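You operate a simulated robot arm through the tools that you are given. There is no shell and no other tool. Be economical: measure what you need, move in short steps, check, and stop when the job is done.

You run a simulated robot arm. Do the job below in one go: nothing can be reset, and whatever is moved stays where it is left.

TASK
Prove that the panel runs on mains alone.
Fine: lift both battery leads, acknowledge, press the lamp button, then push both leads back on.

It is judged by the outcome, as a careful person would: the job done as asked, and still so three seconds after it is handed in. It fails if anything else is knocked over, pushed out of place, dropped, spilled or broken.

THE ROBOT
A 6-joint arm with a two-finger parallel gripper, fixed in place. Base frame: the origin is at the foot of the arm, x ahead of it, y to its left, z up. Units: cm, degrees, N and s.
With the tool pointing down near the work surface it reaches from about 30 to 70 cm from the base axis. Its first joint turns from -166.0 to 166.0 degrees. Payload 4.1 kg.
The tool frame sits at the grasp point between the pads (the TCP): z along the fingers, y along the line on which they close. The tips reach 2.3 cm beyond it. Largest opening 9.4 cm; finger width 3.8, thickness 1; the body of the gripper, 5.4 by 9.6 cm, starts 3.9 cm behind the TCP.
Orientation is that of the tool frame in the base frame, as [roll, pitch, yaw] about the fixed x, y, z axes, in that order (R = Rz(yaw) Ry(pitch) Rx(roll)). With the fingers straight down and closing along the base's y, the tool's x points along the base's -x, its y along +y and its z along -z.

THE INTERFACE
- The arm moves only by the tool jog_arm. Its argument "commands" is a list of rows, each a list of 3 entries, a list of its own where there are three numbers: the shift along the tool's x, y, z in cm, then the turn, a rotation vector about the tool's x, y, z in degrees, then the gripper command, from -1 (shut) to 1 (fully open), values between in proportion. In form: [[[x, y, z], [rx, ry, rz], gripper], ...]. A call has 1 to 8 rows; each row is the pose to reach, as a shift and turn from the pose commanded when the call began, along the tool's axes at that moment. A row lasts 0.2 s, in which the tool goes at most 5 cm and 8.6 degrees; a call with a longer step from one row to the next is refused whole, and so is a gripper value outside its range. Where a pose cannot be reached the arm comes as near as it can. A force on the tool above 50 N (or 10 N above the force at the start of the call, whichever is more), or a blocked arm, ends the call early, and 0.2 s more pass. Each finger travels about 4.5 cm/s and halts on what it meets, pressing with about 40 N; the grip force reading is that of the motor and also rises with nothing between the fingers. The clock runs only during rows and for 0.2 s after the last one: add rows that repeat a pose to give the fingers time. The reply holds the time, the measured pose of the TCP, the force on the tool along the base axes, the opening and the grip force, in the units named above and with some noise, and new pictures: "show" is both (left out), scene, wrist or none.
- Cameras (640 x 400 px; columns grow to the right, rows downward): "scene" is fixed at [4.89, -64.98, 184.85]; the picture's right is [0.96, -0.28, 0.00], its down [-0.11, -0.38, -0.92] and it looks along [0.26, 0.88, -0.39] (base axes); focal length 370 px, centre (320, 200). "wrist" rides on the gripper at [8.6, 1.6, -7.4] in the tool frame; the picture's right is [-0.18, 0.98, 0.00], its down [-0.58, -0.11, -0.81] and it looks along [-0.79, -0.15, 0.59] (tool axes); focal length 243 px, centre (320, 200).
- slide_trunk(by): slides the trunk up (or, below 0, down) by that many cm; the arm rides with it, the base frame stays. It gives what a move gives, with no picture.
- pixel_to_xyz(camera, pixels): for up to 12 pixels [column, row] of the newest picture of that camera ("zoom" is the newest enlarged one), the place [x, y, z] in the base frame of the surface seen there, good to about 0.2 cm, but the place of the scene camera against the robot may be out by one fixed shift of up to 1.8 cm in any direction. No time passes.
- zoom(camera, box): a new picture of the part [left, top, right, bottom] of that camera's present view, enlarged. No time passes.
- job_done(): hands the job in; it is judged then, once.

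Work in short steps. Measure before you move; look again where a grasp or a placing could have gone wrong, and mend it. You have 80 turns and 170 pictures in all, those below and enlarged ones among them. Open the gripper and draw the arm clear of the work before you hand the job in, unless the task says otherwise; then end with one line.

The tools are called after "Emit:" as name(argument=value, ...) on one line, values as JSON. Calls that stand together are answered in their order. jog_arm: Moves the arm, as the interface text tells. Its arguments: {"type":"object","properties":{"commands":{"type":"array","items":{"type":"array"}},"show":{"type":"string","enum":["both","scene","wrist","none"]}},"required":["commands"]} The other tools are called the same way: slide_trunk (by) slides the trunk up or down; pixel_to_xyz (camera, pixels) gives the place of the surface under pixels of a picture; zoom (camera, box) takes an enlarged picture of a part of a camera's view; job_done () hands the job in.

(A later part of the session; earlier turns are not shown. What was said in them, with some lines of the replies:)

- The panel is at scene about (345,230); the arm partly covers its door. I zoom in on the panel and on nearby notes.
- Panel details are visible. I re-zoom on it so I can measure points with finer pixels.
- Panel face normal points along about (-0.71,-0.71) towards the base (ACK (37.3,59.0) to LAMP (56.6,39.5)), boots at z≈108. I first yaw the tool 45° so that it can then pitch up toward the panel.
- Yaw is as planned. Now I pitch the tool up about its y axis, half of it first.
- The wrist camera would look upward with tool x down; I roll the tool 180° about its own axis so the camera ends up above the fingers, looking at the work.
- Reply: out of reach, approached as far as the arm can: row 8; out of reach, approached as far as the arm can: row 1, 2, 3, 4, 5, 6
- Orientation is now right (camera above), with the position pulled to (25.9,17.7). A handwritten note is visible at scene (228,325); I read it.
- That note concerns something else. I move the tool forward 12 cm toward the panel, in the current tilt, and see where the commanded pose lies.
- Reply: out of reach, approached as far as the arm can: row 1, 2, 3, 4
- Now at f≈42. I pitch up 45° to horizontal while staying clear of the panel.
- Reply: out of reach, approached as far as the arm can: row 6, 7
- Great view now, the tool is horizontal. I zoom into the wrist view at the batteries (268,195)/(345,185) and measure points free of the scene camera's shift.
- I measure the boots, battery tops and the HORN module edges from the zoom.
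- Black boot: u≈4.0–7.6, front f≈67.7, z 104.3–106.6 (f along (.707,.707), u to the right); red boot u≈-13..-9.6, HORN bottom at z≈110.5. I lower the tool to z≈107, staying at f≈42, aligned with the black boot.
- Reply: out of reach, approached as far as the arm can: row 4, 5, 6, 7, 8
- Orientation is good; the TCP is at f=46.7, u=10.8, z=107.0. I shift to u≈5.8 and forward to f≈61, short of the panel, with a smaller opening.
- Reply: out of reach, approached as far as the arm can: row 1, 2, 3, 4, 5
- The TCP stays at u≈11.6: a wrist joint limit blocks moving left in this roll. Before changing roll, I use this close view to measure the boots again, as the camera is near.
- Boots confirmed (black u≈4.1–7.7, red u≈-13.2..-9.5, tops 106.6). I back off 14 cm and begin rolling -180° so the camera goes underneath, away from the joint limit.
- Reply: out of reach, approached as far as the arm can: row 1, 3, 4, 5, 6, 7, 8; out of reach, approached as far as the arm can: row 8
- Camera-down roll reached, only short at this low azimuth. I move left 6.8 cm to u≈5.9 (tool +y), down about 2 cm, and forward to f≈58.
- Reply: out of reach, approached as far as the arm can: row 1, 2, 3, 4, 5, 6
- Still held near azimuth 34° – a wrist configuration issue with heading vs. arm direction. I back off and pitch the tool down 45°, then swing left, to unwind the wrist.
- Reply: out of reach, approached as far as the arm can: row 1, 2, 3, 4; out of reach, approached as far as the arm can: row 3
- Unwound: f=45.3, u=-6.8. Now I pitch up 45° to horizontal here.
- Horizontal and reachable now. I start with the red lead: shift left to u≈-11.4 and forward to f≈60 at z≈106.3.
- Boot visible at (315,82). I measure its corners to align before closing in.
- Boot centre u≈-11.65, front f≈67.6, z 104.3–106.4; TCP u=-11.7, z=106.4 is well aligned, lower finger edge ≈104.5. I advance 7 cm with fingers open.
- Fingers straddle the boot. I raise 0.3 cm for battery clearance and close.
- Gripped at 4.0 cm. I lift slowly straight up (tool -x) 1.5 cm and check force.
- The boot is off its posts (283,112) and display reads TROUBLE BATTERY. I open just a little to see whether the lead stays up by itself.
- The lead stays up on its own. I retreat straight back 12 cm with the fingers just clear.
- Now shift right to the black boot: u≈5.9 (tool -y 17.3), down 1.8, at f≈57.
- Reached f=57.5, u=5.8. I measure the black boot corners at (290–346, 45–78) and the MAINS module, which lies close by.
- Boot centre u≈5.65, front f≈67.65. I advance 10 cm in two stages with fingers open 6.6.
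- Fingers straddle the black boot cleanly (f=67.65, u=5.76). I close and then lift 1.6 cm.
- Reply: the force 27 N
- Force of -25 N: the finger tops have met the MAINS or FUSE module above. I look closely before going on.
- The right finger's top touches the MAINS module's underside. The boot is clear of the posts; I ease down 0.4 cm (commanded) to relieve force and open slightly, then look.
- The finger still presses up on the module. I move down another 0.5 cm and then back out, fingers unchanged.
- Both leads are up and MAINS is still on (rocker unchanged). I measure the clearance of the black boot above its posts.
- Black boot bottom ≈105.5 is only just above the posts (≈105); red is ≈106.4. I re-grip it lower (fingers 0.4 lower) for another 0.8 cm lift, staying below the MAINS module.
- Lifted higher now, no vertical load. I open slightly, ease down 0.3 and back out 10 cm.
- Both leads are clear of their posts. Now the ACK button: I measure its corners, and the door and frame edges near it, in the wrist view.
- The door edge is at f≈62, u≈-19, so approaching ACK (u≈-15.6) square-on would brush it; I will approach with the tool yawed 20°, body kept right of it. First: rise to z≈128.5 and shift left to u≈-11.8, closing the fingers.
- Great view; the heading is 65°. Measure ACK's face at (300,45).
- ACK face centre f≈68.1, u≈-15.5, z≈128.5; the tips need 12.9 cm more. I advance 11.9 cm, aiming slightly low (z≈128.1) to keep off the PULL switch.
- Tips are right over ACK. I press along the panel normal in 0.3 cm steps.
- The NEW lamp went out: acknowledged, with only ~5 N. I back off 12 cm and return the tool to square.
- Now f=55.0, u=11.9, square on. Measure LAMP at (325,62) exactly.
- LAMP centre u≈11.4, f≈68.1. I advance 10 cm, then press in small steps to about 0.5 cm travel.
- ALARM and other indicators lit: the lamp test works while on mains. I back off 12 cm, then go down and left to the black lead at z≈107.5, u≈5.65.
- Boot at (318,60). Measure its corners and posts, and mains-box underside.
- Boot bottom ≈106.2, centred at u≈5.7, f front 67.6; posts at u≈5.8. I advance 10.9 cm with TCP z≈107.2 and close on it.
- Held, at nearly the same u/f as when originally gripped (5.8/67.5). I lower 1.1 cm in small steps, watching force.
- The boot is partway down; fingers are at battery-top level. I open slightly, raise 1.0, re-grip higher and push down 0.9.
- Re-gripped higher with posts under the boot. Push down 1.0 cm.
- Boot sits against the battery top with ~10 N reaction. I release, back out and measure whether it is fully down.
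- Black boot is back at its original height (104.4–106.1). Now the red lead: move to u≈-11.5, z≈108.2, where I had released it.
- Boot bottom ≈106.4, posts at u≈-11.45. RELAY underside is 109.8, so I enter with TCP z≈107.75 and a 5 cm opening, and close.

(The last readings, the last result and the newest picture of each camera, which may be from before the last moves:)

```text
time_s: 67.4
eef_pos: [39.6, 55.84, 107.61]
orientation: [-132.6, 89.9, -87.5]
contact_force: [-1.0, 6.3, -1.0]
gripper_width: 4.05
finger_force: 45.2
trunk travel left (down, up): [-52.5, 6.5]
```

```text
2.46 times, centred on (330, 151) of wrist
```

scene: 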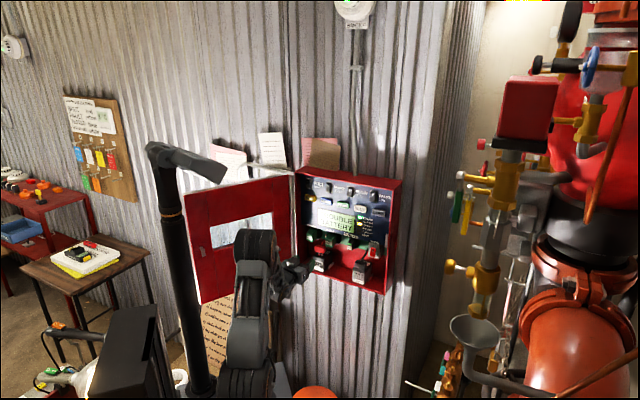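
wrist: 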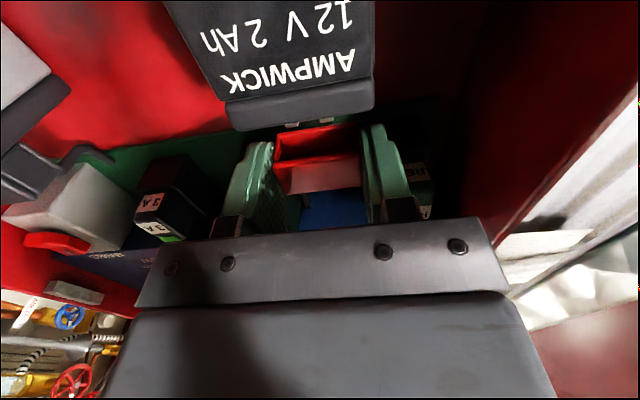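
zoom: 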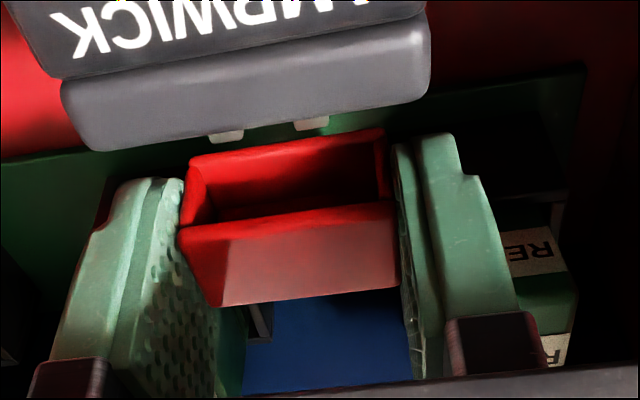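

Held. Lower 1.35 cm (to z≈106.25), then open, raise 1.1 and re-grip higher.

Emit:
jog_arm(commands=[[[0.35, 0, 0], [0, 0, 0], -1], [[0.7, 0, 0], [0, 0, 0], -1], [[1.05, 0, 0], [0, 0, 0], -1], [[1.35, 0, 0], [0, 0, 0], -1], [[1.35, 0, 0], [0, 0, 0], -1]], show="none")

Emit:
jog_arm(commands=[[[0, 0, 0], [0, 0, 0], 0.04], [[0, 0, 0], [0, 0, 0], 0.04], [[-0.5, 0, 0], [0, 0, 0], 0.04], [[-1.1, 0, 0], [0, 0, 0], 0.04], [[-1.1, 0, 0], [0, 0, 0], -1], [[-1.1, 0, 0], [0, 0, 0], -1], [[-1.1, 0, 0], [0, 0, 0], -1]], show="wrist")

Emit:
zoom(camera="wrist", box=[200, 70, 460, 232])

```text
time_s: 68.6
eef_pos: [39.67, 56.06, 106.31]
orientation: [-66.4, 89.9, -21.5]
contact_force: [-5.0, 7.1, -0.9]
gripper_width: 4.02
finger_force: 44.8
trunk travel left (down, up): [-52.5, 6.5]
```

```text
time_s: 70.2
eef_pos: [39.62, 55.83, 107.54]
orientation: [-135.2, 89.9, -90.1]
contact_force: [-3.2, 4.7, 0.4]
gripper_width: 4.02
finger_force: 44.9
trunk travel left (down, up): [-52.5, 6.5]
```

wrist: 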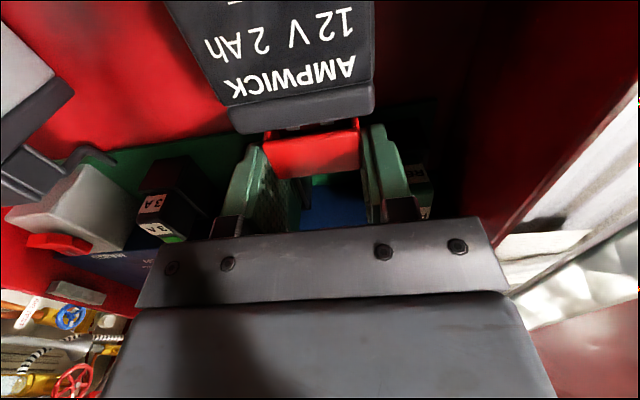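

```text
2.46 times, centred on (330, 151) of wrist
```

zoom: 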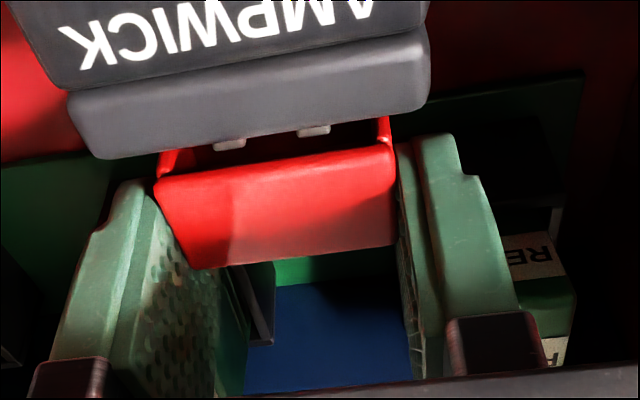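

Posts are inside the boot outline. Push down 1.2 cm to seat it.

Emit:
jog_arm(commands=[[[0.3, 0, 0], [0, 0, 0], -1], [[0.6, 0, 0], [0, 0, 0], -1], [[0.9, 0, 0], [0, 0, 0], -1], [[1.15, 0, 0], [0, 0, 0], -1], [[1.25, 0, 0], [0, 0, 0], -1]])

Emit:
zoom(camera="wrist", box=[200, 70, 460, 232])

Emit:
zoom(camera="scene", box=[295, 180, 410, 300])

```text
time_s: 71.4
eef_pos: [39.63, 55.93, 106.63]
orientation: [2.7, 89.4, 47.7]
contact_force: [-5.0, 7.4, 24.4]
gripper_width: 4.03
finger_force: 45.2
trunk travel left (down, up): [-52.5, 6.5]
```

scene: 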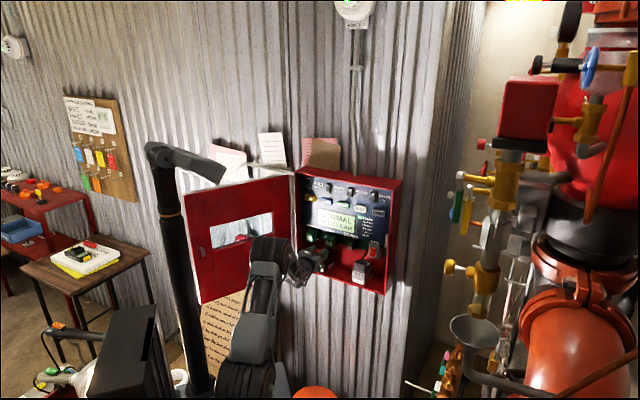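
wrist: 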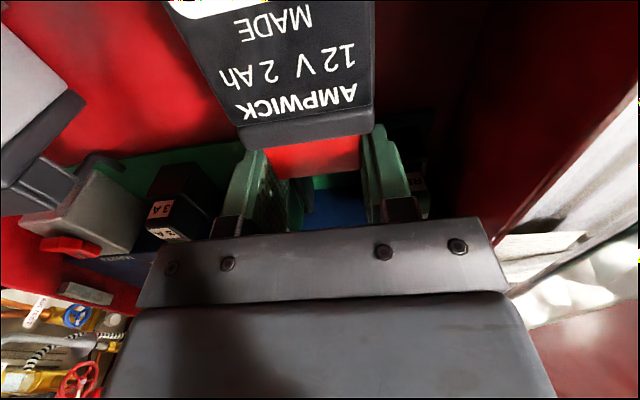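

```text
2.46 times, centred on (330, 151) of wrist
```

zoom: 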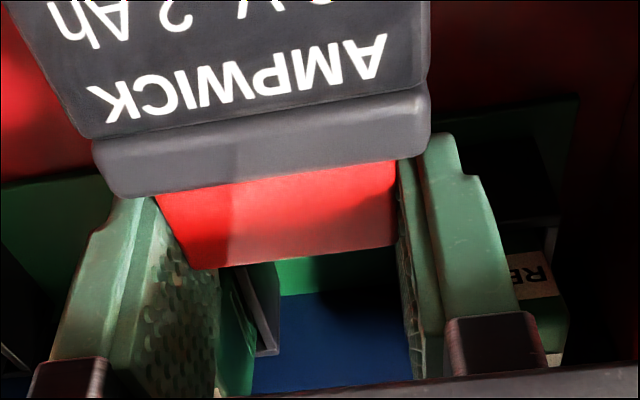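

```text
3.33 times, centred on (352, 240) of scene
```

zoom: 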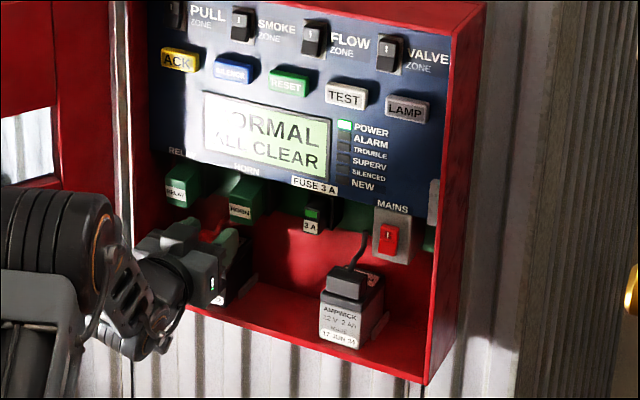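

The display reads NORMAL ALL CLEAR: both leads are seated. I relieve the push, open and back out.

Emit:
jog_arm(commands=[[[-0.3, 0, 0], [0, 0, 0], -1], [[-0.3, 0, 0], [0, 0, 0], 0.04], [[-0.3, 0, 0], [0, 0, 0], 0.1], [[-0.3, 0, -2.5], [0, 0, 0], 0.1], [[-0.3, 0, -6], [0, 0, 0], 0.1], [[-0.3, 0, -10.5], [0, 0, 0], 0.5], [[-0.3, 0, -15], [0, 0, 0], 1], [[-0.3, 0, -20], [0, 0, 0], 1]])

Emit:
zoom(camera="scene", box=[295, 180, 410, 300])

```text
time_s: 73.2
eef_pos: [25.4, 41.59, 106.53]
orientation: [-106.5, 90.0, -61.6]
contact_force: [-0.6, 1.0, -0.5]
gripper_width: 9.42
finger_force: 0.2
trunk travel left (down, up): [-52.5, 6.5]
```

scene: 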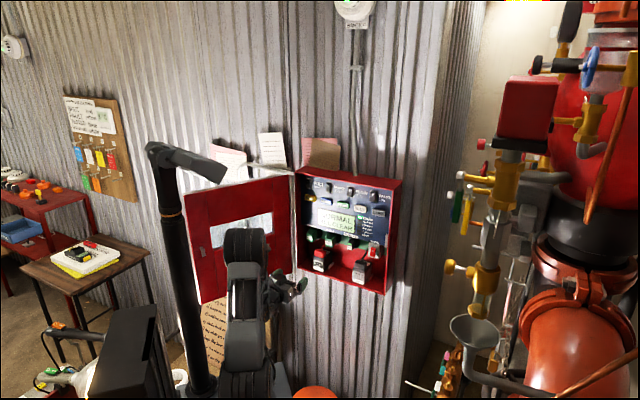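
wrist: 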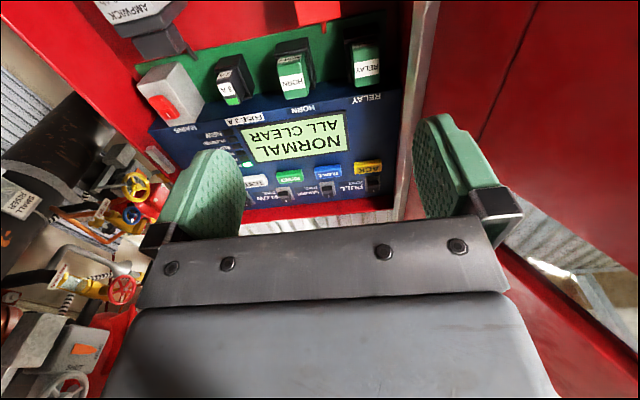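

```text
3.33 times, centred on (352, 240) of scene
```

zoom: 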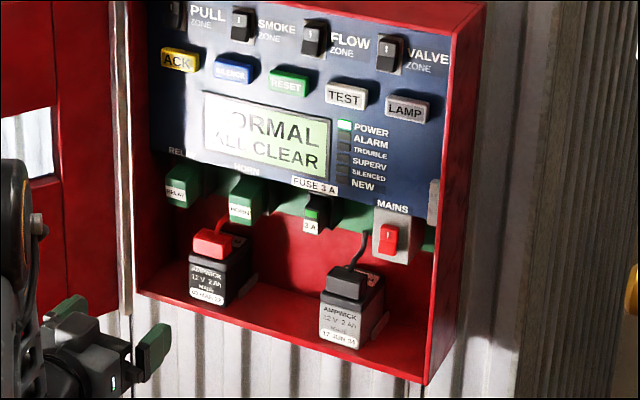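

Both boots sit flat on their batteries, the panel shows NORMAL ALL CLEAR with POWER on, and the gripper is open and clear. I hand it in.

Emit:
job_done()

```text
The job is handed in.
```

The panel ran on mains alone: with both battery leads lifted, the ACK press cleared NEW, the lamp button lit the indicators, and with both leads pushed back on it reads NORMAL ALL CLEAR.
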